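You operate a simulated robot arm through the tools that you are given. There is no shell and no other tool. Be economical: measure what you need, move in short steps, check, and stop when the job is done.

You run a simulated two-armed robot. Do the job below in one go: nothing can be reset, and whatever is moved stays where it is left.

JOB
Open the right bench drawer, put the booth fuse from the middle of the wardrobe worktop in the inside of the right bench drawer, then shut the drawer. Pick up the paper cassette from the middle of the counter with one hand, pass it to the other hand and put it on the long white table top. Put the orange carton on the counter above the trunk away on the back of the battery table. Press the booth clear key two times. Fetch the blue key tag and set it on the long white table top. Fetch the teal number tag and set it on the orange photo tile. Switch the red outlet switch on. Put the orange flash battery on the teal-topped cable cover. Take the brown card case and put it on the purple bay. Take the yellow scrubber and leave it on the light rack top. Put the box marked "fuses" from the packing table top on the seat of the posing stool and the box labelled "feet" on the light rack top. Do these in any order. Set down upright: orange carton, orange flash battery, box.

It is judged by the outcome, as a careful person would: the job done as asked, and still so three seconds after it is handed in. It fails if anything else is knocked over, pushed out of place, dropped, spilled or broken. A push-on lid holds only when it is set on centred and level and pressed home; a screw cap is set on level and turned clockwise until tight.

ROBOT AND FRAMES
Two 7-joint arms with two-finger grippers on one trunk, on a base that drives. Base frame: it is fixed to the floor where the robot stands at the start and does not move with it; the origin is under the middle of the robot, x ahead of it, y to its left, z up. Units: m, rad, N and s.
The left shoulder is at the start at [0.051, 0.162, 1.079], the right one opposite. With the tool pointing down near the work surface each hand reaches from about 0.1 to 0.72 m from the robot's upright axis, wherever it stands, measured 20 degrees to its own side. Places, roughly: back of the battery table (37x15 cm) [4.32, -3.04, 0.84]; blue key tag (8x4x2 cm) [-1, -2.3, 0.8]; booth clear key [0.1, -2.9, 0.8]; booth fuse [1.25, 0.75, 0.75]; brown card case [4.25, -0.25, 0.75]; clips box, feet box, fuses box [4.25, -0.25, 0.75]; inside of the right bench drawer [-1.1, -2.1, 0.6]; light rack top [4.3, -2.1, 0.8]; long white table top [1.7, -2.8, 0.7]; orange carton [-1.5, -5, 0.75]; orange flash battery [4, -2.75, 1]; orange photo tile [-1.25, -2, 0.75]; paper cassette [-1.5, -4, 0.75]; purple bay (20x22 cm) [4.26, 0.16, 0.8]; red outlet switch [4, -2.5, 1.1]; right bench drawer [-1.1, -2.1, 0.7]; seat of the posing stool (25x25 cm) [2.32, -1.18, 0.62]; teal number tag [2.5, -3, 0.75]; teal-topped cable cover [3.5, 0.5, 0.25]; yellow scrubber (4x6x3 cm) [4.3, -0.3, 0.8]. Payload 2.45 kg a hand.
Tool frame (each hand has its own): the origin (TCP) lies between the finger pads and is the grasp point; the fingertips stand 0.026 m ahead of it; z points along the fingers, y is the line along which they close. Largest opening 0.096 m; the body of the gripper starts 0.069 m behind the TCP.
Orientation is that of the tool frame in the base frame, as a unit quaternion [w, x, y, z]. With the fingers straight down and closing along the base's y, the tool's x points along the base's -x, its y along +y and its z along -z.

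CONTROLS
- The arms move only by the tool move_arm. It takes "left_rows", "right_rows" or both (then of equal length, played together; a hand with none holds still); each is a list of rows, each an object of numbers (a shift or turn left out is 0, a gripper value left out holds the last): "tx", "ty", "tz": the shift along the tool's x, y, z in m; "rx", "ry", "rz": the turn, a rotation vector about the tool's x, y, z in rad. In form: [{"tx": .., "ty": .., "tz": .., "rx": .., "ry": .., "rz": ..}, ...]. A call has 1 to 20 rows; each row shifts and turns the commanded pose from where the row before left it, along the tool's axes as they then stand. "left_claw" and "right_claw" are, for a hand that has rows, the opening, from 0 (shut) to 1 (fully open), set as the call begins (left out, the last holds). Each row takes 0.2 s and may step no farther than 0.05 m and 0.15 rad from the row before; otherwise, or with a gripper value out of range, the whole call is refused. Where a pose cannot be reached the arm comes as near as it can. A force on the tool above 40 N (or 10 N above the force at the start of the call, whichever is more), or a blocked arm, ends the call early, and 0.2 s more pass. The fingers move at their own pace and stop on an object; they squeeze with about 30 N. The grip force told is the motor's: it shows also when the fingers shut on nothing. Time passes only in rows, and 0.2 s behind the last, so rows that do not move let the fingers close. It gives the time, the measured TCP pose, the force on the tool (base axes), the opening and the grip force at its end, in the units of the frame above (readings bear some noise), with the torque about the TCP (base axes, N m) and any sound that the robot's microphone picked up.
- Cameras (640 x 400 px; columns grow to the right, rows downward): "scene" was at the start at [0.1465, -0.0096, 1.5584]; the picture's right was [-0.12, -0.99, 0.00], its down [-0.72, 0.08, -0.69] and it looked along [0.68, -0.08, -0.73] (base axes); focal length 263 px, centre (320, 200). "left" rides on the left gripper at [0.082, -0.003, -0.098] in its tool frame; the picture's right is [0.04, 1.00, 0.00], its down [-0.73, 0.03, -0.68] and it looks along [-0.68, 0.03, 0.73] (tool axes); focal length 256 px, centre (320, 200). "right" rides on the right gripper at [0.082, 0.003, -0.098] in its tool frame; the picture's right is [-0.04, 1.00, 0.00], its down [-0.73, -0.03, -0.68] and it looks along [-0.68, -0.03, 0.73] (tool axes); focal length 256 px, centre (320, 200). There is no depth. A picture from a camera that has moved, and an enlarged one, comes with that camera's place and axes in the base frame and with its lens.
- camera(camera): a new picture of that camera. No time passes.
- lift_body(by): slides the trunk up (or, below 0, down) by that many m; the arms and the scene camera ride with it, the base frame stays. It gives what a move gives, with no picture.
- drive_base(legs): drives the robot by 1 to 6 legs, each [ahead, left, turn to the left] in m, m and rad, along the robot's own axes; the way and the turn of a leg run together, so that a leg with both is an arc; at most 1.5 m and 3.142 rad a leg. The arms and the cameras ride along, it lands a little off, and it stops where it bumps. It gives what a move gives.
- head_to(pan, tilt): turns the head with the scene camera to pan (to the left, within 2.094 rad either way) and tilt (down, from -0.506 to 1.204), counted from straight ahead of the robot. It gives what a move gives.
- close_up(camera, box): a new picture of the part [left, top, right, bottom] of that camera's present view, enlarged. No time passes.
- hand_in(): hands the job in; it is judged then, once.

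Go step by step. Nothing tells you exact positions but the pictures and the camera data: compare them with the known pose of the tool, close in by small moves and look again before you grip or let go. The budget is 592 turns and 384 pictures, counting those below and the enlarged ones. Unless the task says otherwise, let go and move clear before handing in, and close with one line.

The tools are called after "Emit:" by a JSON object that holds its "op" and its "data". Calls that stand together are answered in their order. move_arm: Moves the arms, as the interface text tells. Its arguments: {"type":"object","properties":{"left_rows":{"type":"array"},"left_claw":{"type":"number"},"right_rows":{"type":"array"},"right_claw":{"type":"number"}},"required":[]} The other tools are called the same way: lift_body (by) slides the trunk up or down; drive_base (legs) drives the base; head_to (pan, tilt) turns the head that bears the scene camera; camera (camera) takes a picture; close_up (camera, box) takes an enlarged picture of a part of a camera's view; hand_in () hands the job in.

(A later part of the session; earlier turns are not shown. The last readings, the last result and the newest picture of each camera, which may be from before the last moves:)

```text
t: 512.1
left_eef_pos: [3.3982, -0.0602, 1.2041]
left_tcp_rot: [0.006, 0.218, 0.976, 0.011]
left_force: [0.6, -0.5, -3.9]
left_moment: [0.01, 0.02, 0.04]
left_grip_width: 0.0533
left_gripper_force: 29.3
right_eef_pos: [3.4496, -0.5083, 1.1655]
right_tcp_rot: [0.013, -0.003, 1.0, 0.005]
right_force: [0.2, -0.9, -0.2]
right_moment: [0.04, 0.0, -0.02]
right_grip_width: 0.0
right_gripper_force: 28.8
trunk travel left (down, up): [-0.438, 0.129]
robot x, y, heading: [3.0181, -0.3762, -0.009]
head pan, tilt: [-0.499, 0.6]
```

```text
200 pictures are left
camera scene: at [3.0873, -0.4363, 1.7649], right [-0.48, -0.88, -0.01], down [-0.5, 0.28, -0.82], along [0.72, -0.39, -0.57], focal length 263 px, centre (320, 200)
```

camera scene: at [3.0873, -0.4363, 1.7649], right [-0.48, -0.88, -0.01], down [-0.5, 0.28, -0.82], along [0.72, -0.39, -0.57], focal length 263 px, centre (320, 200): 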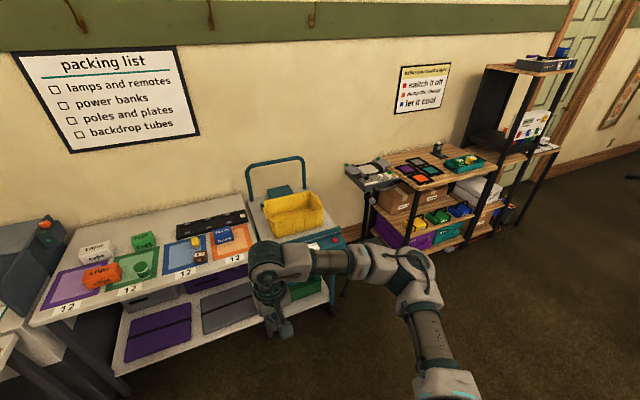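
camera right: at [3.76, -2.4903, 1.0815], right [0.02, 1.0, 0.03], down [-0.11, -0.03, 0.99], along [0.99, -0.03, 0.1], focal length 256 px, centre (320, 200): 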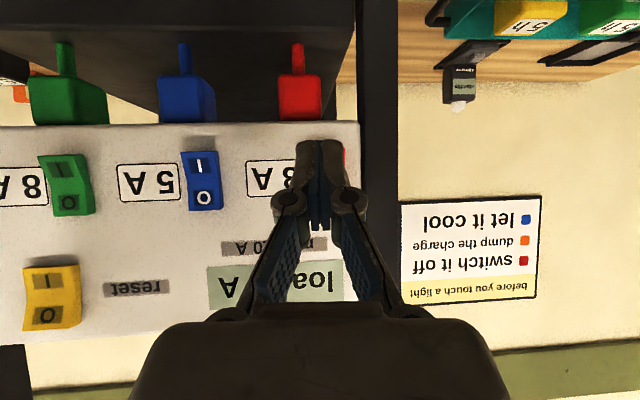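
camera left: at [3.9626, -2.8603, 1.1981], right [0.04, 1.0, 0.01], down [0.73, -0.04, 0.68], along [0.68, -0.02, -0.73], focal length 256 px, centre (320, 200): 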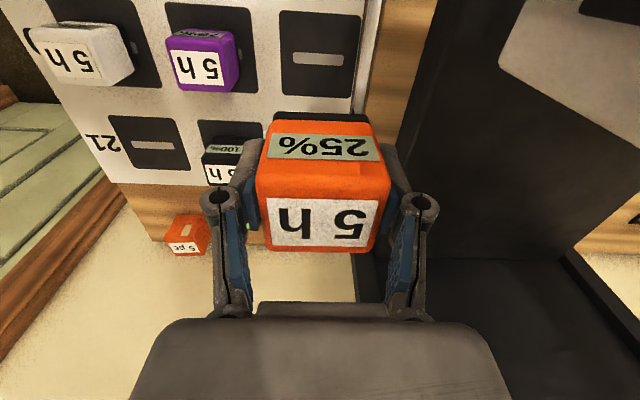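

Emit:
{"op": "head_to", "data": {"pan": 0.6, "tilt": 0.9}}

Emit:
{"op": "camera", "data": {"camera": "scene"}}

Emit:
{"op": "close_up", "data": {"camera": "scene", "box": [150, 130, 400, 290]}}

```text
t: 513.4
left_eef_pos: [3.3976, -0.0359, 1.1988]
left_tcp_rot: [0.006, 0.214, 0.977, 0.003]
left_force: [-1.0, 0.4, -3.8]
left_moment: [-0.06, -0.02, 0.02]
left_grip_width: 0.0535
left_gripper_force: 29.8
right_eef_pos: [3.4491, -0.4845, 1.1674]
right_tcp_rot: [0.012, -0.005, 1.0, -0.003]
right_force: [0.0, -0.1, -0.1]
right_moment: [-0.03, -0.02, -0.01]
right_grip_width: 0.0
right_gripper_force: 28.1
trunk travel left (down, up): [-0.438, 0.129]
robot x, y, heading: [3.0123, -0.3728, -0.004]
head pan, tilt: [0.6, 0.901]
```

```text
199 pictures are left
camera scene: at [3.0724, -0.3128, 1.7401], right [0.56, -0.83, 0.01], down [-0.65, -0.45, -0.61], along [0.51, 0.34, -0.79], focal length 263 px, centre (320, 200)
```

scene: 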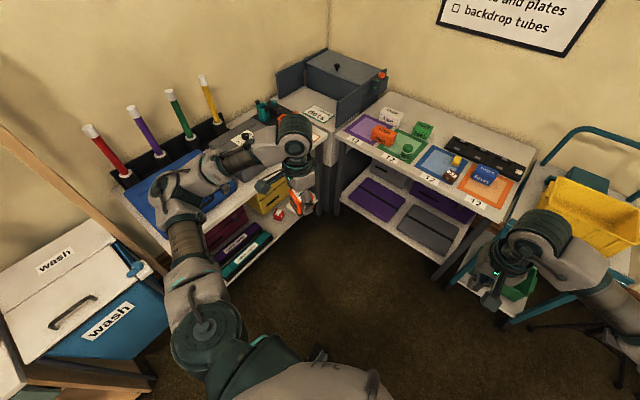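

```text
2.50 times, centred on (275, 210) of scene
camera zoom: at [3.0724, -0.3128, 1.7401], right [0.56, -0.83, 0.01], down [-0.65, -0.45, -0.61], along [0.51, 0.34, -0.79], focal length 656 px, centre (432, 175)
```

zoom: 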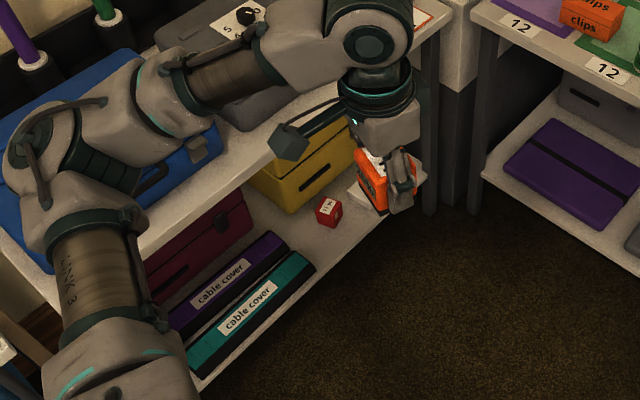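

Emit:
{"op": "drive_base", "data": {"legs": [[0, 0, 1.575], [0, -0.47, 0], [0.2, 0, 0]]}}

Emit:
{"op": "head_to", "data": {"pan": 0, "tilt": 0.9}}

Emit:
{"op": "move_arm", "data": {"right_rows": [{"tx": 0.03, "tz": -0.04}, {"tx": 0.03, "tz": -0.04}, {"tx": 0.03, "tz": -0.04}, {"tz": -0.04}, {"tz": -0.04}, {}, {}, {}, {}, {}, {}, {}, {}, {}, {}, {}, {}]}}

Emit:
{"op": "camera", "data": {"camera": "scene"}}

Emit:
{"op": "camera", "data": {"camera": "left"}}

```text
t: 521.3
left_eef_pos: [3.1651, 0.2021, 1.2031]
left_tcp_rot: [-0.002, -0.541, 0.841, 0.012]
left_force: [-0.3, 0.4, -4.0]
left_moment: [0.02, -0.01, 0.02]
left_grip_width: 0.0535
left_gripper_force: 30.1
right_eef_pos: [3.6125, 0.2597, 1.1689]
right_tcp_rot: [-0.009, 0.713, -0.701, -0.011]
right_force: [-0.1, -0.3, 0.3]
right_moment: [-0.07, 0.01, 0.03]
right_grip_width: 0.0
right_gripper_force: 28.5
trunk travel left (down, up): [-0.438, 0.129]
robot x, y, heading: [3.4918, -0.1744, 1.575]
head pan, tilt: [0.6, 0.901]
```

```text
t: 522.3
left_eef_pos: [3.1701, 0.2023, 1.2038]
left_tcp_rot: [-0.003, -0.54, 0.841, 0.013]
left_force: [-0.3, -1.0, -2.4]
left_moment: [-0.01, 0.03, 0.01]
left_grip_width: 0.0535
left_gripper_force: 30.3
right_eef_pos: [3.6182, 0.2598, 1.1674]
right_tcp_rot: [-0.007, 0.713, -0.701, -0.011]
right_force: [-0.3, 0.5, 0.7]
right_moment: [0.0, 0.02, 0.03]
right_grip_width: 0.0003
right_gripper_force: 28.4
trunk travel left (down, up): [-0.438, 0.129]
robot x, y, heading: [3.4926, -0.1698, 1.576]
head pan, tilt: [0.0, 0.901]
```

```text
t: 525.9
left_eef_pos: [3.1641, 0.2028, 1.2039]
left_tcp_rot: [-0.002, -0.542, 0.84, 0.013]
left_force: [-0.4, 0.3, -2.8]
left_moment: [-0.01, -0.02, 0.0]
left_grip_width: 0.0536
left_gripper_force: 29.9
right_eef_pos: [3.6144, 0.166, 1.3654]
right_tcp_rot: [-0.008, 0.713, -0.701, -0.01]
right_force: [0.3, -0.1, 0.3]
right_moment: [-0.01, 0.0, 0.03]
right_grip_width: 0.0001
right_gripper_force: 28.5
trunk travel left (down, up): [-0.438, 0.129]
robot x, y, heading: [3.4927, -0.1744, 1.577]
head pan, tilt: [0.0, 0.901]
```

```text
197 pictures are left
camera scene: at [3.4887, -0.1055, 1.7406], right [1.0, 0.01, 0.0], down [0.01, -0.79, -0.62], along [0.0, 0.62, -0.79], focal length 263 px, centre (320, 200)
```

scene: 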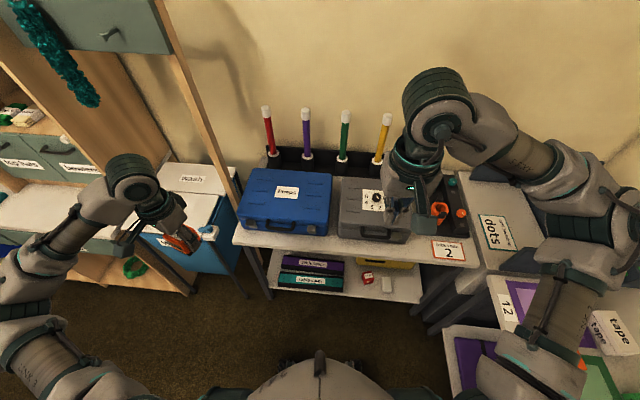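

```text
196 pictures are left
camera left: at [3.1351, 0.1248, 1.301], right [-0.93, 0.38, 0.02], down [0.29, 0.67, 0.69], along [0.24, 0.64, -0.73], focal length 256 px, centre (320, 200)
```

left: 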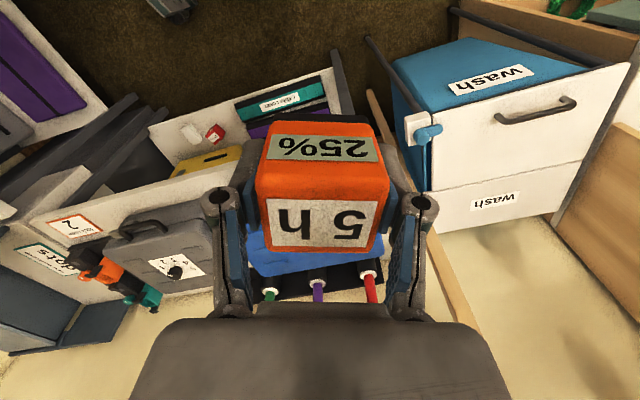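

Emit:
{"op": "move_arm", "data": {"left_rows": [{"rz": -0.142}, {"rz": -0.142}, {"rz": -0.142}, {"ty": -0.043}, {"ty": -0.043}, {"ty": -0.043}, {"ty": -0.043}, {"ty": -0.043}, {"ty": -0.043}, {}]}}

Emit:
{"op": "lift_body", "data": {"by": -0.43}}

Emit:
{"op": "camera", "data": {"camera": "scene"}}

Emit:
{"op": "camera", "data": {"camera": "left"}}

```text
t: 528.1
left_eef_pos: [3.4258, 0.2009, 1.1993]
left_tcp_rot: [0.0, 0.707, -0.707, -0.014]
left_force: [0.4, 0.3, -2.9]
left_moment: [-0.02, -0.02, 0.01]
left_grip_width: 0.0537
left_gripper_force: 29.9
right_eef_pos: [3.6198, 0.1639, 1.365]
right_tcp_rot: [-0.007, 0.713, -0.701, -0.012]
right_force: [0.1, -0.7, -1.1]
right_moment: [-0.03, -0.03, 0.03]
right_grip_width: 0.0002
right_gripper_force: 28.3
trunk travel left (down, up): [-0.438, 0.129]
robot x, y, heading: [3.4931, -0.1659, 1.577]
head pan, tilt: [0.0, 0.901]
```

```text
refused: -0.43 is not a number from -0.4 to 0.4
```

```text
195 pictures are left
camera scene: at [3.4966, -0.105, 1.7406], right [1.0, 0.01, 0.0], down [0.01, -0.79, -0.62], along [-0.01, 0.62, -0.79], focal length 263 px, centre (320, 200)
```

scene: 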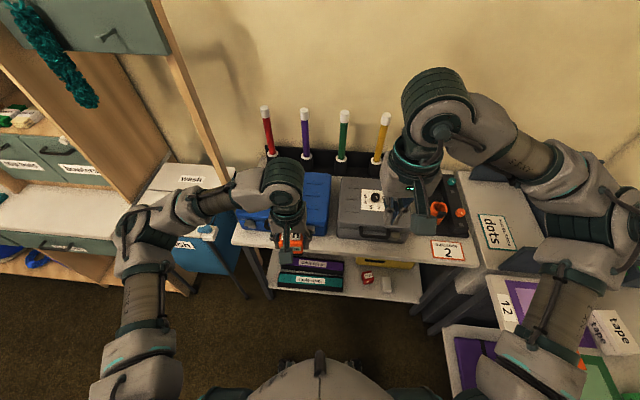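

```text
194 pictures are left
camera left: at [3.432, 0.1176, 1.2968], right [-1.0, -0.04, 0.02], down [-0.02, 0.72, 0.69], along [-0.04, 0.69, -0.72], focal length 256 px, centre (320, 200)
```

left: 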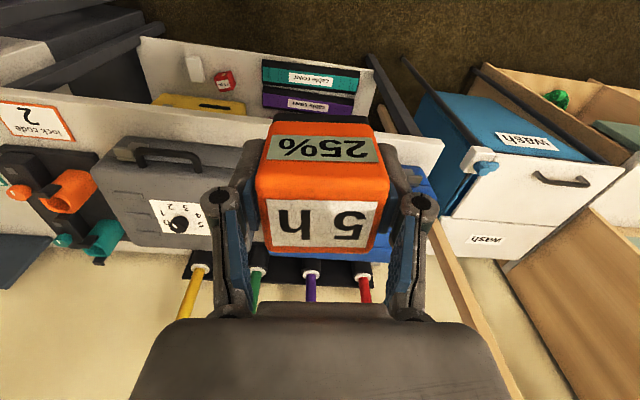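

Emit:
{"op": "drive_base", "data": {"legs": [[0.05, 0.13, 0]]}}

Emit:
{"op": "lift_body", "data": {"by": -0.25}}

Emit:
{"op": "head_to", "data": {"pan": -0.3, "tilt": 1.0}}

Emit:
{"op": "camera", "data": {"camera": "scene"}}

```text
t: 529.4
left_eef_pos: [3.3449, 0.2501, 1.2019]
left_tcp_rot: [-0.011, -0.705, 0.709, 0.026]
left_force: [-0.2, -1.1, -2.1]
left_moment: [0.09, -0.02, -0.03]
left_grip_width: 0.0538
left_gripper_force: 29.7
right_eef_pos: [3.5448, 0.2141, 1.3604]
right_tcp_rot: [0.005, 0.712, -0.702, -0.024]
right_force: [0.1, 1.2, 1.2]
right_moment: [-0.08, -0.01, 0.0]
right_grip_width: 0.0
right_gripper_force: 28.4
trunk travel left (down, up): [-0.438, 0.129]
robot x, y, heading: [3.368, -0.1225, 1.581]
head pan, tilt: [0.0, 0.901]
```

```text
t: 532.0
left_eef_pos: [3.3408, 0.247, 0.9536]
left_tcp_rot: [-0.007, -0.704, 0.71, 0.025]
left_force: [1.4, -1.1, -3.5]
left_moment: [0.11, 0.09, -0.01]
left_grip_width: 0.0536
left_gripper_force: 29.7
right_eef_pos: [3.5386, 0.2095, 1.113]
right_tcp_rot: [0.003, 0.711, -0.703, -0.024]
right_force: [1.2, 0.2, 0.6]
right_moment: [-0.05, 0.17, -0.01]
right_grip_width: 0.0002
right_gripper_force: 28.2
trunk travel left (down, up): [-0.188, 0.379]
robot x, y, heading: [3.3793, -0.1194, 1.58]
head pan, tilt: [0.0, 0.901]
```

```text
t: 532.8
left_eef_pos: [3.3332, 0.2482, 0.9515]
left_tcp_rot: [-0.006, -0.704, 0.71, 0.022]
left_force: [2.2, -0.8, -2.9]
left_moment: [0.06, 0.09, -0.01]
left_grip_width: 0.0535
left_gripper_force: 29.7
right_eef_pos: [3.5301, 0.2126, 1.1132]
right_tcp_rot: [0.0, 0.711, -0.703, -0.02]
right_force: [1.7, -0.2, -0.2]
right_moment: [-0.07, 0.07, 0.02]
right_grip_width: 0.0
right_gripper_force: 28.5
trunk travel left (down, up): [-0.188, 0.379]
robot x, y, heading: [3.379, -0.1189, 1.587]
head pan, tilt: [-0.3, 1.0]
```

```text
193 pictures are left
camera scene: at [3.4109, 0.063, 1.4773], right [0.96, -0.29, -0.01], down [-0.25, -0.81, -0.53], along [0.15, 0.51, -0.85], focal length 263 px, centre (320, 200)
```

scene: 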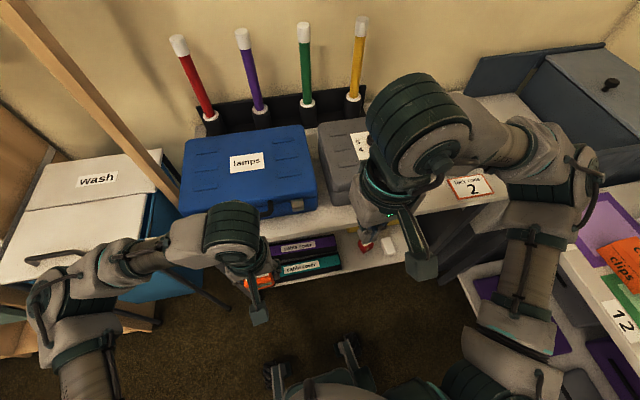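

Emit:
{"op": "move_arm", "data": {"right_rows": [{"tz": -0.045, "tx": 0.015}, {"tz": -0.045, "tx": 0.015}, {"tz": -0.045, "tx": 0.015}, {"tz": -0.045, "tx": 0.015}, {"tz": -0.045, "tx": 0.015}, {"tx": 0.04}, {}]}}

Emit:
{"op": "camera", "data": {"camera": "scene"}}

```text
t: 534.4
left_eef_pos: [3.3093, 0.2496, 0.95]
left_tcp_rot: [0.0, 0.707, -0.707, -0.015]
left_force: [1.4, -0.4, -3.4]
left_moment: [-0.02, -0.01, 0.0]
left_grip_width: 0.0535
left_gripper_force: 30.3
right_eef_pos: [3.48, 0.1021, 1.2622]
right_tcp_rot: [-0.005, 0.712, -0.702, -0.013]
right_force: [0.5, 0.8, -0.7]
right_moment: [-0.01, 0.04, 0.03]
right_grip_width: 0.0001
right_gripper_force: 29.2
right hand out of reach, approached as far as the arm can: row 4, 5
trunk travel left (down, up): [-0.188, 0.379]
robot x, y, heading: [3.373, -0.1243, 1.586]
head pan, tilt: [-0.3, 1.0]
```

```text
192 pictures are left
camera scene: at [3.3715, 0.0637, 1.4773], right [0.96, -0.29, 0.02], down [-0.23, -0.81, -0.54], along [0.17, 0.51, -0.84], focal length 263 px, centre (320, 200)
```

scene: 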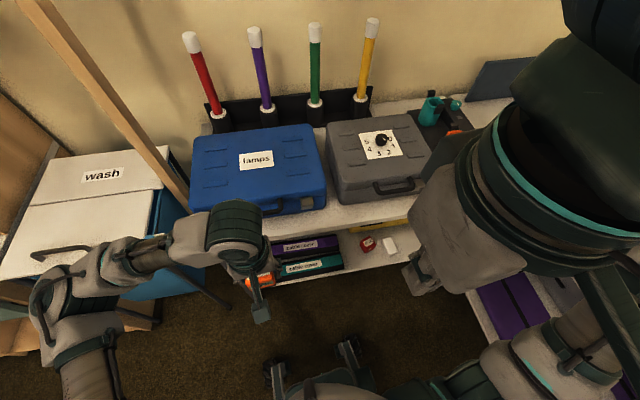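

Emit:
{"op": "drive_base", "data": {"legs": [[0.11, 0, 0]]}}

Emit:
{"op": "lift_body", "data": {"by": -0.12}}

Emit:
{"op": "head_to", "data": {"pan": 0.0, "tilt": 1.0}}

Emit:
{"op": "move_arm", "data": {"left_rows": [{}, {}, {}, {}, {}, {}, {}, {}, {}, {}, {}, {}, {}, {}, {}, {}]}}

Emit:
{"op": "camera", "data": {"camera": "scene"}}

Emit:
{"op": "camera", "data": {"camera": "left"}}

```text
t: 535.6
left_eef_pos: [3.324, 0.3579, 0.9521]
left_tcp_rot: [-0.005, -0.704, 0.71, 0.02]
left_force: [0.3, -0.2, -3.3]
left_moment: [0.03, 0.07, 0.01]
left_grip_width: 0.0538
left_gripper_force: 30.2
right_eef_pos: [3.4993, 0.2128, 1.2612]
right_tcp_rot: [0.001, 0.712, -0.702, -0.019]
right_force: [0.8, -0.2, -0.1]
right_moment: [-0.05, 0.05, -0.03]
right_grip_width: 0.0002
right_gripper_force: 28.3
trunk travel left (down, up): [-0.188, 0.379]
robot x, y, heading: [3.3727, -0.0101, 1.581]
head pan, tilt: [-0.3, 1.0]
```

```text
t: 537.1
left_eef_pos: [3.3325, 0.3545, 0.8353]
left_tcp_rot: [-0.002, -0.702, 0.712, 0.023]
left_force: [1.8, -0.2, -2.8]
left_moment: [0.02, 0.07, -0.02]
left_grip_width: 0.0534
left_gripper_force: 30.0
right_eef_pos: [3.5061, 0.289, 1.1047]
right_tcp_rot: [0.07, 0.709, -0.7, 0.044]
right_force: [0.6, 0.8, 1.2]
right_moment: [-0.04, 0.1, -0.03]
right_grip_width: 0.0
right_gripper_force: 28.0
trunk travel left (down, up): [-0.068, 0.499]
robot x, y, heading: [3.3865, -0.0117, 1.578]
head pan, tilt: [-0.3, 1.0]
```

```text
t: 537.9
left_eef_pos: [3.3288, 0.3544, 0.8343]
left_tcp_rot: [-0.001, -0.702, 0.712, 0.021]
left_force: [0.2, -0.6, -4.1]
left_moment: [0.05, 0.0, -0.04]
left_grip_width: 0.0534
left_gripper_force: 29.4
right_eef_pos: [3.5074, 0.2944, 1.1057]
right_tcp_rot: [-0.083, -0.702, 0.706, -0.044]
right_force: [2.6, 0.6, 1.1]
right_moment: [-0.08, 0.21, -0.01]
right_grip_width: 0.0
right_gripper_force: 28.3
trunk travel left (down, up): [-0.068, 0.499]
robot x, y, heading: [3.3817, -0.0096, 1.575]
head pan, tilt: [0.0, 1.0]
```

```text
t: 541.3
left_eef_pos: [3.2987, 0.3545, 0.8305]
left_tcp_rot: [0.006, -0.705, 0.709, 0.012]
left_force: [-0.1, 0.3, -3.1]
left_moment: [-0.02, -0.03, 0.01]
left_grip_width: 0.0537
left_gripper_force: 30.1
right_eef_pos: [3.4749, 0.2993, 1.1056]
right_tcp_rot: [-0.079, -0.699, 0.709, -0.055]
right_force: [0.9, 0.4, 0.3]
right_moment: [-0.05, 0.04, 0.0]
right_grip_width: 0.0001
right_gripper_force: 28.7
trunk travel left (down, up): [-0.068, 0.499]
robot x, y, heading: [3.3797, -0.014, 1.577]
head pan, tilt: [0.0, 1.0]
```

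```text
191 pictures are left
camera scene: at [3.3795, 0.3155, 1.3336], right [0.99, 0.11, -0.01], down [0.08, -0.81, -0.57], along [-0.07, 0.57, -0.82], focal length 263 px, centre (320, 200)
```

scene: 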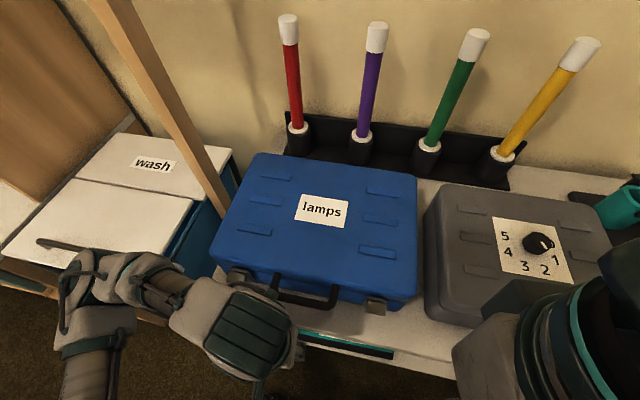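

```text
190 pictures are left
camera left: at [3.3034, 0.2714, 0.9281], right [-1.0, -0.03, 0.01], down [-0.02, 0.72, 0.7], along [-0.03, 0.7, -0.72], focal length 256 px, centre (320, 200)
```

left: 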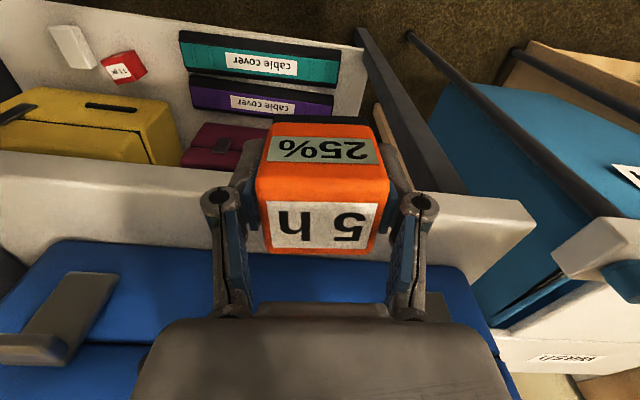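

Emit:
{"op": "move_arm", "data": {"left_rows": [{"tx": 0.04}, {"tx": 0.04}, {"tx": 0.04}, {"ty": -0.04}, {"ty": -0.04}, {"tz": 0.04, "ty": -0.02}, {"tz": 0.04, "ty": -0.02}, {"tz": 0.04}, {"tz": 0.04}, {}]}}

Emit:
{"op": "camera", "data": {"camera": "left"}}

Emit:
{"op": "head_to", "data": {"pan": 0.1, "tilt": 1.2}}

Emit:
{"op": "camera", "data": {"camera": "scene"}}

```text
t: 541.8
left_eef_pos: [3.2979, 0.3109, 0.8335]
left_tcp_rot: [0.007, -0.705, 0.708, 0.031]
left_force: [-61.2, 135.2, -53.7]
left_moment: [-8.06, -6.53, -7.58]
left_grip_width: 0.0535
left_gripper_force: 30.2
right_eef_pos: [3.4766, 0.291, 1.1057]
right_tcp_rot: [-0.073, -0.703, 0.706, -0.053]
right_force: [1.1, 0.1, 0.5]
right_moment: [0.04, 0.09, 0.0]
right_grip_width: 0.0
right_gripper_force: 28.1
trunk travel left (down, up): [-0.068, 0.499]
robot x, y, heading: [3.3758, -0.0107, 1.579]
head pan, tilt: [0.0, 1.0]
stopped in row 2 (left hand): the force on the tool passed its limit at 196 N (the readings are from after the stop); the commanded pose is now the measured one
```

```text
189 pictures are left
camera left: at [3.3055, 0.2245, 0.9286], right [-1.0, -0.04, 0.03], down [0.0, 0.7, 0.72], along [-0.05, 0.72, -0.7], focal length 256 px, centre (320, 200)
```

left: 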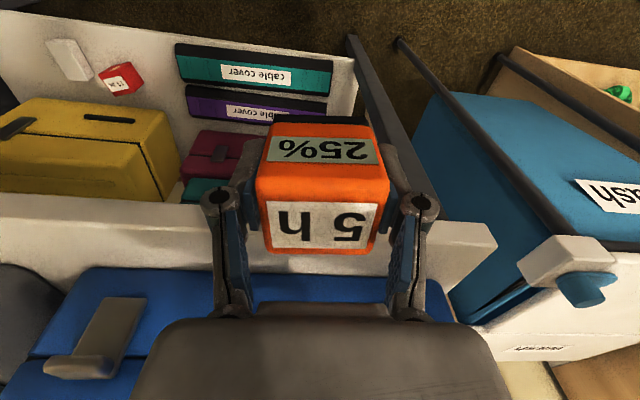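

```text
t: 542.5
left_eef_pos: [3.2908, 0.3135, 0.8327]
left_tcp_rot: [0.011, -0.705, 0.708, 0.03]
left_force: [-53.1, 155.8, -62.1]
left_moment: [-9.19, -5.61, -6.79]
left_grip_width: 0.0539
left_gripper_force: 30.0
right_eef_pos: [3.4677, 0.2933, 1.1029]
right_tcp_rot: [-0.067, -0.702, 0.706, -0.063]
right_force: [0.2, 0.3, 0.1]
right_moment: [-0.02, 0.02, -0.04]
right_grip_width: 0.0
right_gripper_force: 29.0
trunk travel left (down, up): [-0.068, 0.499]
robot x, y, heading: [3.3752, -0.0092, 1.579]
head pan, tilt: [0.099, 1.201]
```

```text
188 pictures are left
camera scene: at [3.3602, 0.305, 1.3236], right [0.99, 0.12, 0.0], down [0.11, -0.89, -0.44], along [-0.05, 0.44, -0.9], focal length 263 px, centre (320, 200)
```

scene: 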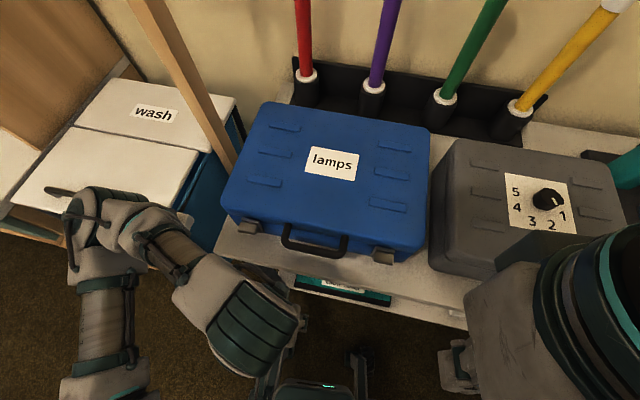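

Emit:
{"op": "move_arm", "data": {"left_rows": [{"tx": -0.02}, {"tx": -0.01}, {}]}}

Emit:
{"op": "drive_base", "data": {"legs": [[-0.2, 0, 0]]}}

Emit:
{"op": "camera", "data": {"camera": "scene"}}

```text
t: 543.3
left_eef_pos: [3.2935, 0.3354, 0.8341]
left_tcp_rot: [0.01, -0.705, 0.709, 0.02]
left_force: [0.2, -1.0, -3.0]
left_moment: [0.01, 0.03, 0.03]
left_grip_width: 0.0534
left_gripper_force: 30.7
right_eef_pos: [3.4659, 0.2942, 1.1038]
right_tcp_rot: [-0.069, -0.702, 0.706, -0.062]
right_force: [-0.6, -0.3, 0.5]
right_moment: [0.01, 0.01, -0.01]
right_grip_width: 0.0002
right_gripper_force: 28.9
trunk travel left (down, up): [-0.068, 0.499]
robot x, y, heading: [3.3722, -0.0151, 1.584]
head pan, tilt: [0.099, 1.201]
```

```text
t: 544.9
left_eef_pos: [3.2936, 0.1368, 0.836]
left_tcp_rot: [0.01, -0.706, 0.707, 0.021]
left_force: [-0.8, -0.5, -2.5]
left_moment: [-0.04, 0.0, 0.02]
left_grip_width: 0.0534
left_gripper_force: 29.2
right_eef_pos: [3.4649, 0.0953, 1.1035]
right_tcp_rot: [-0.071, -0.7, 0.708, -0.063]
right_force: [-0.5, -0.8, 0.1]
right_moment: [0.06, -0.01, 0.02]
right_grip_width: 0.0002
right_gripper_force: 28.3
trunk travel left (down, up): [-0.068, 0.499]
robot x, y, heading: [3.3738, -0.2126, 1.579]
head pan, tilt: [0.099, 1.201]
```

```text
187 pictures are left
camera scene: at [3.3589, 0.1039, 1.3227], right [0.99, 0.15, 0.0], down [0.14, -0.89, -0.43], along [-0.06, 0.42, -0.9], focal length 263 px, centre (320, 200)
```

scene: 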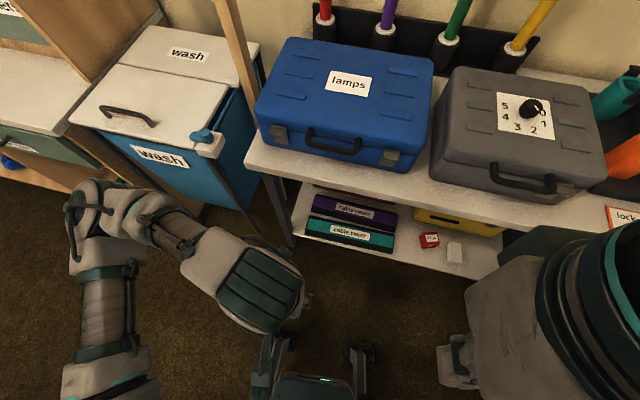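

Emit:
{"op": "move_arm", "data": {"left_rows": [{"tx": -0.035, "ty": -0.03}, {"tx": -0.035, "ty": -0.03}, {"tx": -0.035, "ty": -0.03}, {"tx": -0.025, "ty": -0.03}, {"tz": 0.045}, {"tz": 0.045}, {"tz": 0.045}, {}]}}

Emit:
{"op": "camera", "data": {"camera": "left"}}

Emit:
{"op": "camera", "data": {"camera": "scene"}}

```text
t: 546.7
left_eef_pos: [3.4151, 0.2687, 0.705]
left_tcp_rot: [0.012, -0.706, 0.708, 0.023]
left_force: [0.1, -0.2, -3.2]
left_moment: [0.01, 0.01, 0.0]
left_grip_width: 0.0531
left_gripper_force: 29.7
right_eef_pos: [3.4719, 0.0932, 1.1026]
right_tcp_rot: [-0.074, -0.699, 0.709, -0.062]
right_force: [0.6, -0.1, -0.1]
right_moment: [0.0, -0.02, 0.0]
right_grip_width: 0.0001
right_gripper_force: 28.4
trunk travel left (down, up): [-0.068, 0.499]
robot x, y, heading: [3.3746, -0.2118, 1.575]
head pan, tilt: [0.099, 1.201]
```

```text
186 pictures are left
camera left: at [3.4202, 0.183, 0.8004], right [-1.0, -0.04, 0.02], down [-0.01, 0.7, 0.71], along [-0.04, 0.71, -0.7], focal length 256 px, centre (320, 200)
```

left: 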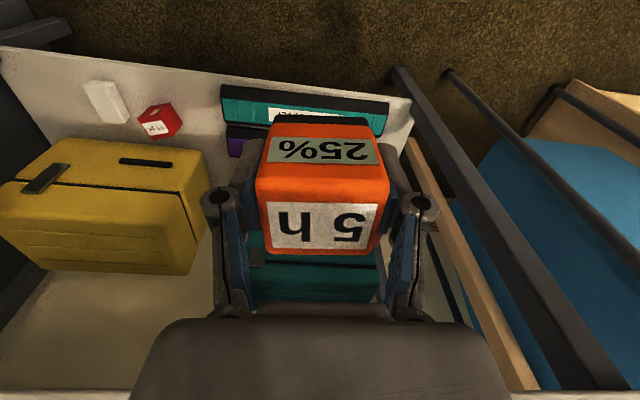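

```text
185 pictures are left
camera scene: at [3.3663, 0.1034, 1.3217], right [0.99, 0.14, 0.0], down [0.13, -0.9, -0.41], along [-0.06, 0.41, -0.91], focal length 263 px, centre (320, 200)
```

scene: 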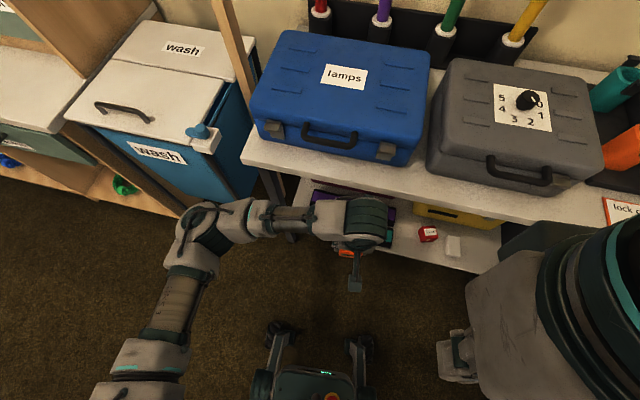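

Emit:
{"op": "move_arm", "data": {"left_rows": [{"ry": 0.05, "rx": 0.015}, {"tz": 0.045}, {"tz": 0.045}, {"tz": 0.045}, {"tz": 0.045}, {"tz": 0.045}, {"tz": 0.045}, {"tz": 0.045}, {"tz": 0.02}, {}]}}

Emit:
{"op": "camera", "data": {"camera": "left"}}

Emit:
{"op": "camera", "data": {"camera": "scene"}}

```text
t: 548.9
left_eef_pos: [3.4122, 0.2687, 0.3697]
left_tcp_rot: [-0.002, -0.707, 0.707, -0.001]
left_force: [0.6, 0.4, -3.6]
left_moment: [0.01, -0.01, 0.01]
left_grip_width: 0.0537
left_gripper_force: 30.2
right_eef_pos: [3.4699, 0.094, 1.1025]
right_tcp_rot: [-0.074, -0.698, 0.709, -0.063]
right_force: [-0.5, 0.0, -0.3]
right_moment: [-0.02, 0.02, -0.03]
right_grip_width: 0.0
right_gripper_force: 28.9
trunk travel left (down, up): [-0.068, 0.499]
robot x, y, heading: [3.3716, -0.2072, 1.577]
head pan, tilt: [0.099, 1.201]
```

```text
184 pictures are left
camera left: at [3.4166, 0.1875, 0.4686], right [-1.0, -0.04, 0.0], down [-0.03, 0.74, 0.68], along [-0.03, 0.68, -0.74], focal length 256 px, centre (320, 200)
```

left: 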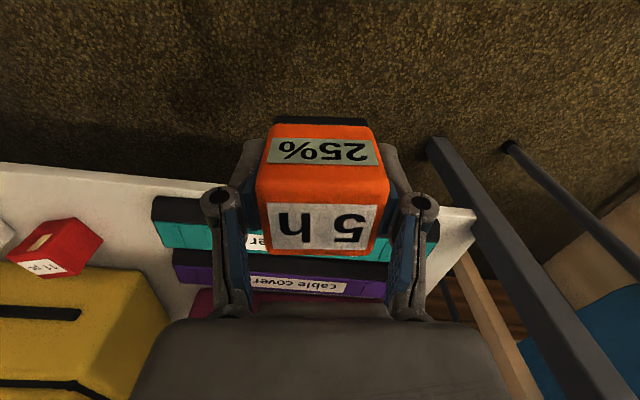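

```text
183 pictures are left
camera scene: at [3.3644, 0.1032, 1.3214], right [0.99, 0.15, 0.0], down [0.13, -0.9, -0.41], along [-0.06, 0.4, -0.91], focal length 263 px, centre (320, 200)
```

scene: 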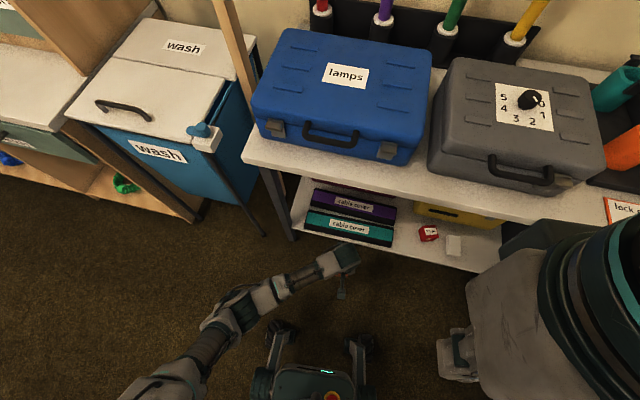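

Emit:
{"op": "move_arm", "data": {"left_rows": [{"tx": -0.04, "ty": -0.005}, {"tx": -0.04, "ty": -0.005}, {"tx": -0.04, "ty": -0.005}, {"tx": -0.04}, {"tx": -0.036}, {}, {}]}}

Emit:
{"op": "camera", "data": {"camera": "left"}}

Emit:
{"op": "camera", "data": {"camera": "scene"}}

```text
t: 550.5
left_eef_pos: [3.4121, 0.4172, 0.3767]
left_tcp_rot: [-0.002, -0.706, 0.708, 0.0]
left_force: [-0.5, -0.3, -3.1]
left_moment: [0.01, 0.02, -0.01]
left_grip_width: 0.0537
left_gripper_force: 29.9
left hand out of reach, approached as far as the arm can: row 4, 5
right_eef_pos: [3.4722, 0.0945, 1.1034]
right_tcp_rot: [-0.075, -0.699, 0.709, -0.063]
right_force: [1.3, 0.4, -0.1]
right_moment: [-0.01, 0.03, 0.0]
right_grip_width: 0.0
right_gripper_force: 28.7
trunk travel left (down, up): [-0.068, 0.499]
robot x, y, heading: [3.372, -0.2121, 1.578]
head pan, tilt: [0.099, 1.201]
```

```text
182 pictures are left
camera left: at [3.4164, 0.3365, 0.4766], right [-1.0, -0.04, 0.0], down [-0.03, 0.74, 0.68], along [-0.03, 0.68, -0.74], focal length 256 px, centre (320, 200)
```

left: 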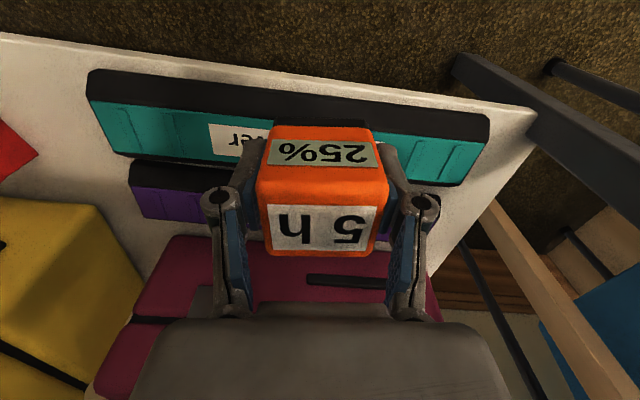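

```text
181 pictures are left
camera scene: at [3.3655, 0.1038, 1.3208], right [0.99, 0.15, 0.0], down [0.13, -0.91, -0.4], along [-0.06, 0.4, -0.92], focal length 263 px, centre (320, 200)
```

scene: 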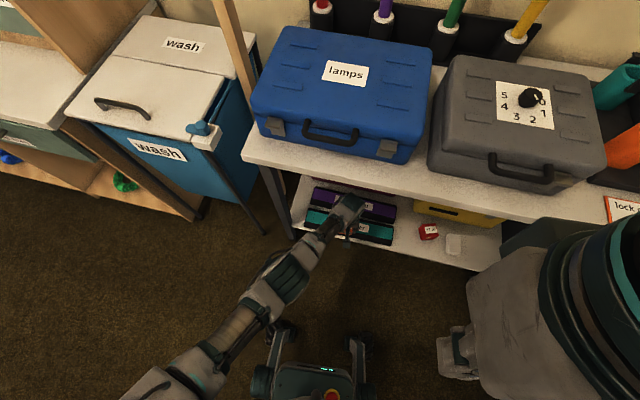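

Emit:
{"op": "drive_base", "data": {"legs": [[0.045, 0, 0]]}}

Emit:
{"op": "move_arm", "data": {"left_rows": [{}, {}, {}, {}, {}, {}, {}, {}, {}, {}, {}, {}, {}, {}]}}

Emit:
{"op": "camera", "data": {"camera": "left"}}

```text
t: 551.4
left_eef_pos: [3.4105, 0.4623, 0.3756]
left_tcp_rot: [-0.003, -0.706, 0.708, 0.0]
left_force: [-0.4, -0.6, -3.4]
left_moment: [-0.02, 0.03, 0.02]
left_grip_width: 0.0535
left_gripper_force: 30.2
right_eef_pos: [3.4711, 0.1382, 1.1019]
right_tcp_rot: [-0.075, -0.697, 0.71, -0.063]
right_force: [0.4, 0.3, -0.4]
right_moment: [-0.04, 0.02, 0.02]
right_grip_width: 0.0
right_gripper_force: 28.2
trunk travel left (down, up): [-0.068, 0.499]
robot x, y, heading: [3.3702, -0.1687, 1.58]
head pan, tilt: [0.099, 1.201]
```

```text
t: 554.4
left_eef_pos: [3.4134, 0.4616, 0.3786]
left_tcp_rot: [-0.001, -0.707, 0.707, 0.002]
left_force: [-0.2, -0.6, -3.6]
left_moment: [-0.04, 0.0, 0.04]
left_grip_width: 0.0537
left_gripper_force: 29.9
right_eef_pos: [3.4706, 0.1355, 1.1022]
right_tcp_rot: [-0.076, -0.695, 0.713, -0.063]
right_force: [-0.1, 0.4, 0.2]
right_moment: [-0.01, 0.01, -0.01]
right_grip_width: 0.0001
right_gripper_force: 28.0
trunk travel left (down, up): [-0.068, 0.499]
robot x, y, heading: [3.371, -0.1667, 1.577]
head pan, tilt: [0.099, 1.201]
```

```text
180 pictures are left
camera left: at [3.4165, 0.3811, 0.4776], right [-1.0, -0.04, 0.0], down [-0.03, 0.73, 0.68], along [-0.03, 0.68, -0.73], focal length 256 px, centre (320, 200)
```

left: 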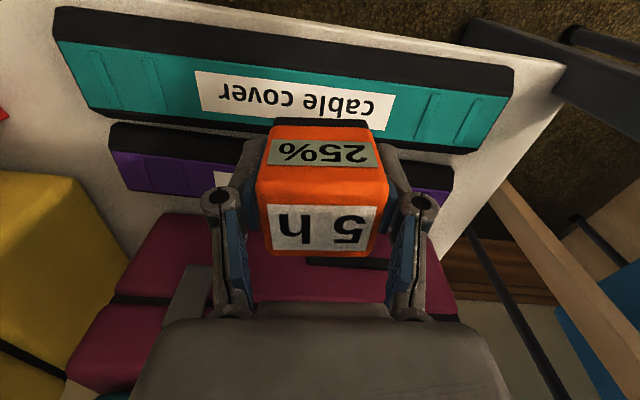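

Emit:
{"op": "move_arm", "data": {"left_rows": [{"tz": 0.03, "tx": -0.004}, {"tz": 0.03}, {"tz": 0.015}, {}]}}

Emit:
{"op": "camera", "data": {"camera": "left"}}

```text
t: 555.4
left_eef_pos: [3.3993, 0.4323, 0.3197]
left_tcp_rot: [-0.001, -0.707, 0.707, -0.001]
left_force: [0.4, 1.0, -3.5]
left_moment: [0.0, 0.0, 0.02]
left_grip_width: 0.0537
left_gripper_force: 29.9
left hand out of reach, approached as far as the arm can: row 1, 2, 3
right_eef_pos: [3.4721, 0.1353, 1.1025]
right_tcp_rot: [-0.077, -0.694, 0.713, -0.064]
right_force: [-0.1, 0.4, -0.4]
right_moment: [-0.03, 0.0, 0.04]
right_grip_width: 0.0001
right_gripper_force: 28.7
trunk travel left (down, up): [-0.068, 0.499]
robot x, y, heading: [3.3733, -0.1651, 1.576]
head pan, tilt: [0.099, 1.201]
```

```text
179 pictures are left
camera left: at [3.4026, 0.3504, 0.4195], right [-1.0, -0.04, 0.0], down [-0.03, 0.73, 0.68], along [-0.03, 0.68, -0.73], focal length 256 px, centre (320, 200)
```

left: 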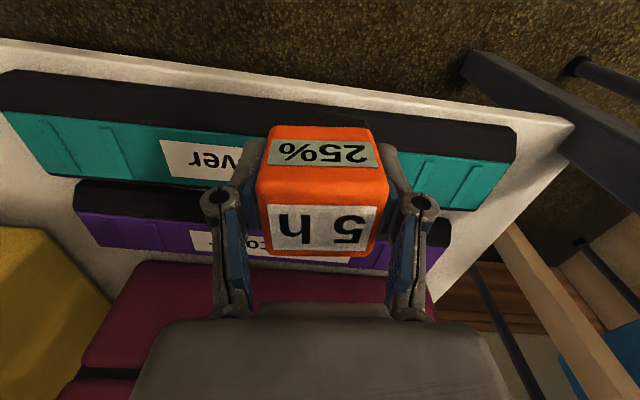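

Emit:
{"op": "drive_base", "data": {"legs": [[0.08, 0, 0]]}}

Emit:
{"op": "move_arm", "data": {"left_rows": [{"tx": 0.03}, {"tx": 0.02}, {}, {}, {}, {}, {}, {}, {}, {}, {}, {}]}}

Emit:
{"op": "camera", "data": {"camera": "left"}}

```text
t: 556.5
left_eef_pos: [3.3987, 0.5121, 0.3201]
left_tcp_rot: [-0.001, -0.706, 0.709, 0.0]
left_force: [1.1, -0.4, -4.6]
left_moment: [0.03, 0.02, 0.01]
left_grip_width: 0.0535
left_gripper_force: 30.2
right_eef_pos: [3.4706, 0.2173, 1.1029]
right_tcp_rot: [-0.077, -0.695, 0.712, -0.064]
right_force: [-1.0, 0.3, 0.7]
right_moment: [-0.03, -0.02, -0.01]
right_grip_width: 0.0001
right_gripper_force: 28.2
trunk travel left (down, up): [-0.068, 0.499]
robot x, y, heading: [3.3736, -0.0864, 1.576]
head pan, tilt: [0.099, 1.201]
```

```text
t: 559.1
left_eef_pos: [3.3988, 0.4613, 0.3227]
left_tcp_rot: [0.001, -0.706, 0.708, 0.002]
left_force: [0.2, 0.6, -3.1]
left_moment: [0.0, -0.01, -0.04]
left_grip_width: 0.0536
left_gripper_force: 29.7
right_eef_pos: [3.4711, 0.2129, 1.1023]
right_tcp_rot: [-0.078, -0.693, 0.714, -0.065]
right_force: [-0.2, 0.0, -0.4]
right_moment: [-0.02, 0.0, 0.01]
right_grip_width: 0.0
right_gripper_force: 29.1
trunk travel left (down, up): [-0.068, 0.499]
robot x, y, heading: [3.3709, -0.0864, 1.582]
head pan, tilt: [0.099, 1.201]
```

```text
178 pictures are left
camera left: at [3.4026, 0.3794, 0.4216], right [-1.0, -0.04, 0.0], down [-0.03, 0.73, 0.68], along [-0.03, 0.68, -0.73], focal length 256 px, centre (320, 200)
```

left: 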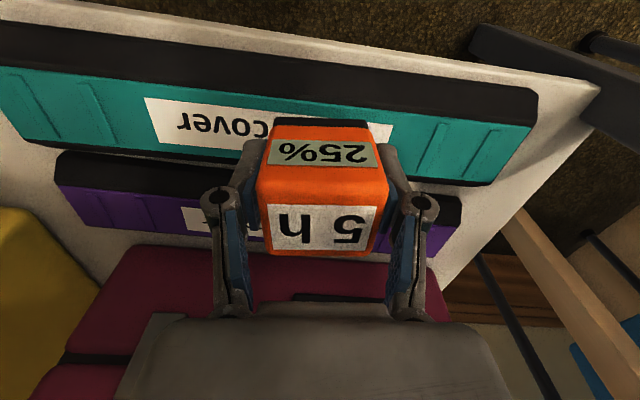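

Emit:
{"op": "move_arm", "data": {"left_rows": [{"tz": 0.02}, {"tz": 0.008}, {"tz": 0.005}, {"tz": 0.005}, {"tz": 0.005}, {"tz": 0.005}]}}

Emit:
{"op": "camera", "data": {"camera": "left"}}

```text
t: 560.5
left_eef_pos: [3.3992, 0.4629, 0.2777]
left_tcp_rot: [0.004, -0.706, 0.709, 0.004]
left_force: [-3.6, 1.7, 19.7]
left_moment: [0.06, 0.09, 0.0]
left_grip_width: 0.0539
left_gripper_force: 30.6
right_eef_pos: [3.4715, 0.2116, 1.1051]
right_tcp_rot: [-0.076, -0.693, 0.714, -0.064]
right_force: [-0.6, -0.4, 0.5]
right_moment: [0.0, 0.02, -0.03]
right_grip_width: 0.0
right_gripper_force: 28.1
trunk travel left (down, up): [-0.068, 0.499]
robot x, y, heading: [3.3733, -0.0861, 1.578]
head pan, tilt: [0.099, 1.201]
```

```text
177 pictures are left
camera left: at [3.4025, 0.3815, 0.3758], right [-1.0, -0.04, 0.0], down [-0.03, 0.72, 0.69], along [-0.02, 0.69, -0.73], focal length 256 px, centre (320, 200)
```

left: 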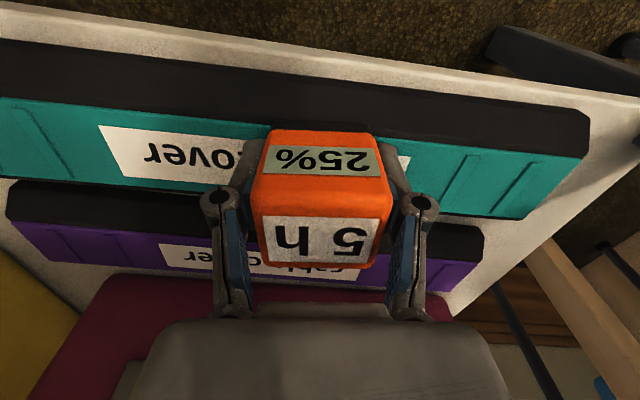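

Emit:
{"op": "move_arm", "data": {"left_rows": [{"tz": -0.01}, {"tx": -0.012}, {"tz": 0.006}, {"tz": 0.004}, {"tz": 0.003}]}}

Emit:
{"op": "camera", "data": {"camera": "left"}}

```text
t: 561.7
left_eef_pos: [3.3985, 0.4748, 0.2751]
left_tcp_rot: [0.004, -0.706, 0.708, 0.003]
left_force: [-3.9, -2.9, 18.8]
left_moment: [0.01, 0.06, 0.01]
left_grip_width: 0.0533
left_gripper_force: 29.9
right_eef_pos: [3.4714, 0.2101, 1.1051]
right_tcp_rot: [-0.075, -0.693, 0.714, -0.063]
right_force: [-0.4, -0.2, 0.5]
right_moment: [0.02, -0.02, -0.02]
right_grip_width: 0.0
right_gripper_force: 29.2
trunk travel left (down, up): [-0.068, 0.499]
robot x, y, heading: [3.369, -0.0896, 1.58]
head pan, tilt: [0.099, 1.201]
```

```text
176 pictures are left
camera left: at [3.4025, 0.3923, 0.3734], right [-1.0, -0.04, 0.0], down [-0.03, 0.73, 0.69], along [-0.03, 0.69, -0.73], focal length 256 px, centre (320, 200)
```

left: 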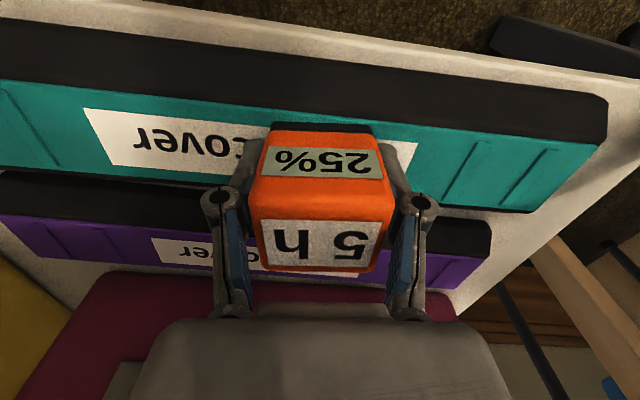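

Emit:
{"op": "move_arm", "data": {"left_rows": [{"tz": -0.001}, {}, {}], "left_claw": 0.8}}

Emit:
{"op": "move_arm", "data": {"left_rows": [{"tz": -0.02}, {"tz": -0.04}, {"tz": -0.04}, {}]}}

Emit:
{"op": "camera", "data": {"camera": "left"}}

```text
t: 562.5
left_eef_pos: [3.3997, 0.4742, 0.273]
left_tcp_rot: [0.001, -0.706, 0.708, 0.003]
left_force: [0.2, 0.4, 0.3]
left_moment: [0.02, 0.0, 0.01]
left_grip_width: 0.0768
left_gripper_force: 0.1
right_eef_pos: [3.4719, 0.2127, 1.1034]
right_tcp_rot: [-0.078, -0.692, 0.715, -0.064]
right_force: [-0.2, 0.4, -0.9]
right_moment: [0.02, 0.0, -0.04]
right_grip_width: 0.0
right_gripper_force: 29.0
trunk travel left (down, up): [-0.068, 0.499]
robot x, y, heading: [3.3718, -0.0838, 1.582]
head pan, tilt: [0.099, 1.201]
```

```text
t: 563.5
left_eef_pos: [3.3972, 0.472, 0.374]
left_tcp_rot: [0.001, -0.706, 0.708, 0.002]
left_force: [0.1, 0.1, -0.4]
left_moment: [0.0, 0.01, -0.04]
left_grip_width: 0.077
left_gripper_force: 0.1
right_eef_pos: [3.4732, 0.2126, 1.1037]
right_tcp_rot: [-0.078, -0.693, 0.714, -0.064]
right_force: [0.5, -0.6, 0.1]
right_moment: [-0.02, 0.0, 0.0]
right_grip_width: 0.0001
right_gripper_force: 28.5
trunk travel left (down, up): [-0.068, 0.499]
robot x, y, heading: [3.3711, -0.0849, 1.577]
head pan, tilt: [0.099, 1.201]
```

```text
175 pictures are left
camera left: at [3.4017, 0.3903, 0.473], right [-1.0, -0.04, 0.0], down [-0.03, 0.73, 0.68], along [-0.03, 0.68, -0.73], focal length 256 px, centre (320, 200)
```

left: 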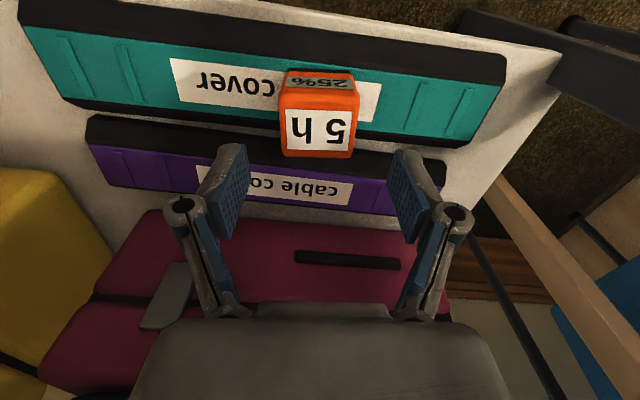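

Emit:
{"op": "drive_base", "data": {"legs": [[-0.32, 0, 0]]}}

Emit:
{"op": "lift_body", "data": {"by": 0.38}}

Emit:
{"op": "move_arm", "data": {"left_rows": [{"tz": -0.045}, {"tz": -0.045}, {"tz": -0.045}, {"tz": -0.045}, {"tz": -0.045}, {"tz": -0.045}, {"tz": -0.045}, {"tz": -0.045}, {"tz": -0.045}, {"tz": -0.045}, {}]}}

Emit:
{"op": "head_to", "data": {"pan": 0, "tilt": 0.8}}

Emit:
{"op": "camera", "data": {"camera": "scene"}}

```text
t: 565.6
left_eef_pos: [3.4024, 0.1538, 0.3751]
left_tcp_rot: [0.002, -0.706, 0.709, 0.002]
left_force: [-0.4, 0.7, 0.2]
left_moment: [0.0, -0.03, 0.01]
left_grip_width: 0.0768
left_gripper_force: 0.0
right_eef_pos: [3.4743, -0.1081, 1.106]
right_tcp_rot: [-0.078, -0.692, 0.715, -0.063]
right_force: [0.1, -0.3, -0.5]
right_moment: [0.05, 0.01, -0.04]
right_grip_width: 0.0
right_gripper_force: 28.2
trunk travel left (down, up): [-0.068, 0.499]
robot x, y, heading: [3.3763, -0.3986, 1.576]
head pan, tilt: [0.099, 1.201]
```

```text
t: 569.3
left_eef_pos: [3.4024, 0.1715, 0.7867]
left_tcp_rot: [0.022, -0.705, 0.708, 0.023]
left_force: [0.9, 0.1, -0.5]
left_moment: [0.01, 0.02, -0.01]
left_grip_width: 0.0769
left_gripper_force: 0.1
right_eef_pos: [3.4752, -0.1114, 1.4856]
right_tcp_rot: [-0.076, -0.693, 0.714, -0.062]
right_force: [0.3, 0.3, 0.2]
right_moment: [0.02, -0.06, 0.03]
right_grip_width: 0.0001
right_gripper_force: 28.5
trunk travel left (down, up): [-0.448, 0.119]
robot x, y, heading: [3.3782, -0.4049, 1.577]
head pan, tilt: [0.099, 1.201]
```

```text
t: 571.7
left_eef_pos: [3.4063, 0.1592, 1.221]
left_tcp_rot: [0.022, -0.705, 0.708, 0.025]
left_force: [0.7, -1.0, 0.6]
left_moment: [0.01, -0.01, -0.01]
left_grip_width: 0.077
left_gripper_force: 0.0
left hand out of reach, approached as far as the arm can: row 6
right_eef_pos: [3.4786, -0.11, 1.4861]
right_tcp_rot: [-0.076, -0.692, 0.715, -0.061]
right_force: [1.0, -0.5, -1.4]
right_moment: [-0.01, 0.01, -0.01]
right_grip_width: 0.0001
right_gripper_force: 29.0
trunk travel left (down, up): [-0.448, 0.119]
robot x, y, heading: [3.3757, -0.4021, 1.581]
head pan, tilt: [0.099, 1.201]
```

```text
t: 572.5
left_eef_pos: [3.4054, 0.1591, 1.2196]
left_tcp_rot: [0.022, -0.705, 0.708, 0.025]
left_force: [-0.1, 0.5, -0.4]
left_moment: [0.02, 0.02, -0.04]
left_grip_width: 0.0771
left_gripper_force: 0.1
right_eef_pos: [3.4769, -0.1108, 1.486]
right_tcp_rot: [-0.076, -0.692, 0.715, -0.062]
right_force: [0.1, -1.5, -0.4]
right_moment: [-0.01, 0.02, -0.01]
right_grip_width: 0.0
right_gripper_force: 28.5
trunk travel left (down, up): [-0.448, 0.119]
robot x, y, heading: [3.3756, -0.4024, 1.578]
head pan, tilt: [0.0, 0.799]
```

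```text
174 pictures are left
camera scene: at [3.3788, -0.3334, 1.7584], right [1.0, 0.01, 0.0], down [0.0, -0.72, -0.69], along [-0.01, 0.69, -0.72], focal length 263 px, centre (320, 200)
```

scene: 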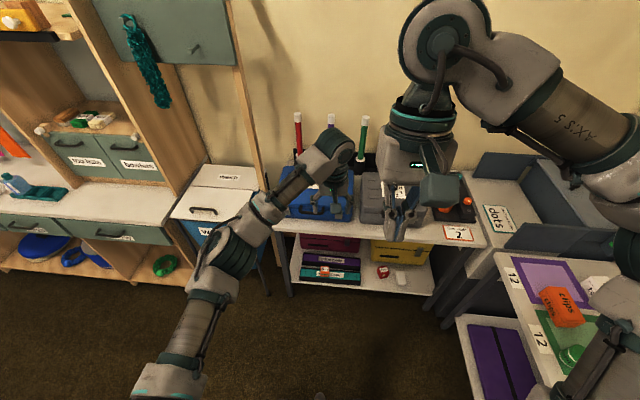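

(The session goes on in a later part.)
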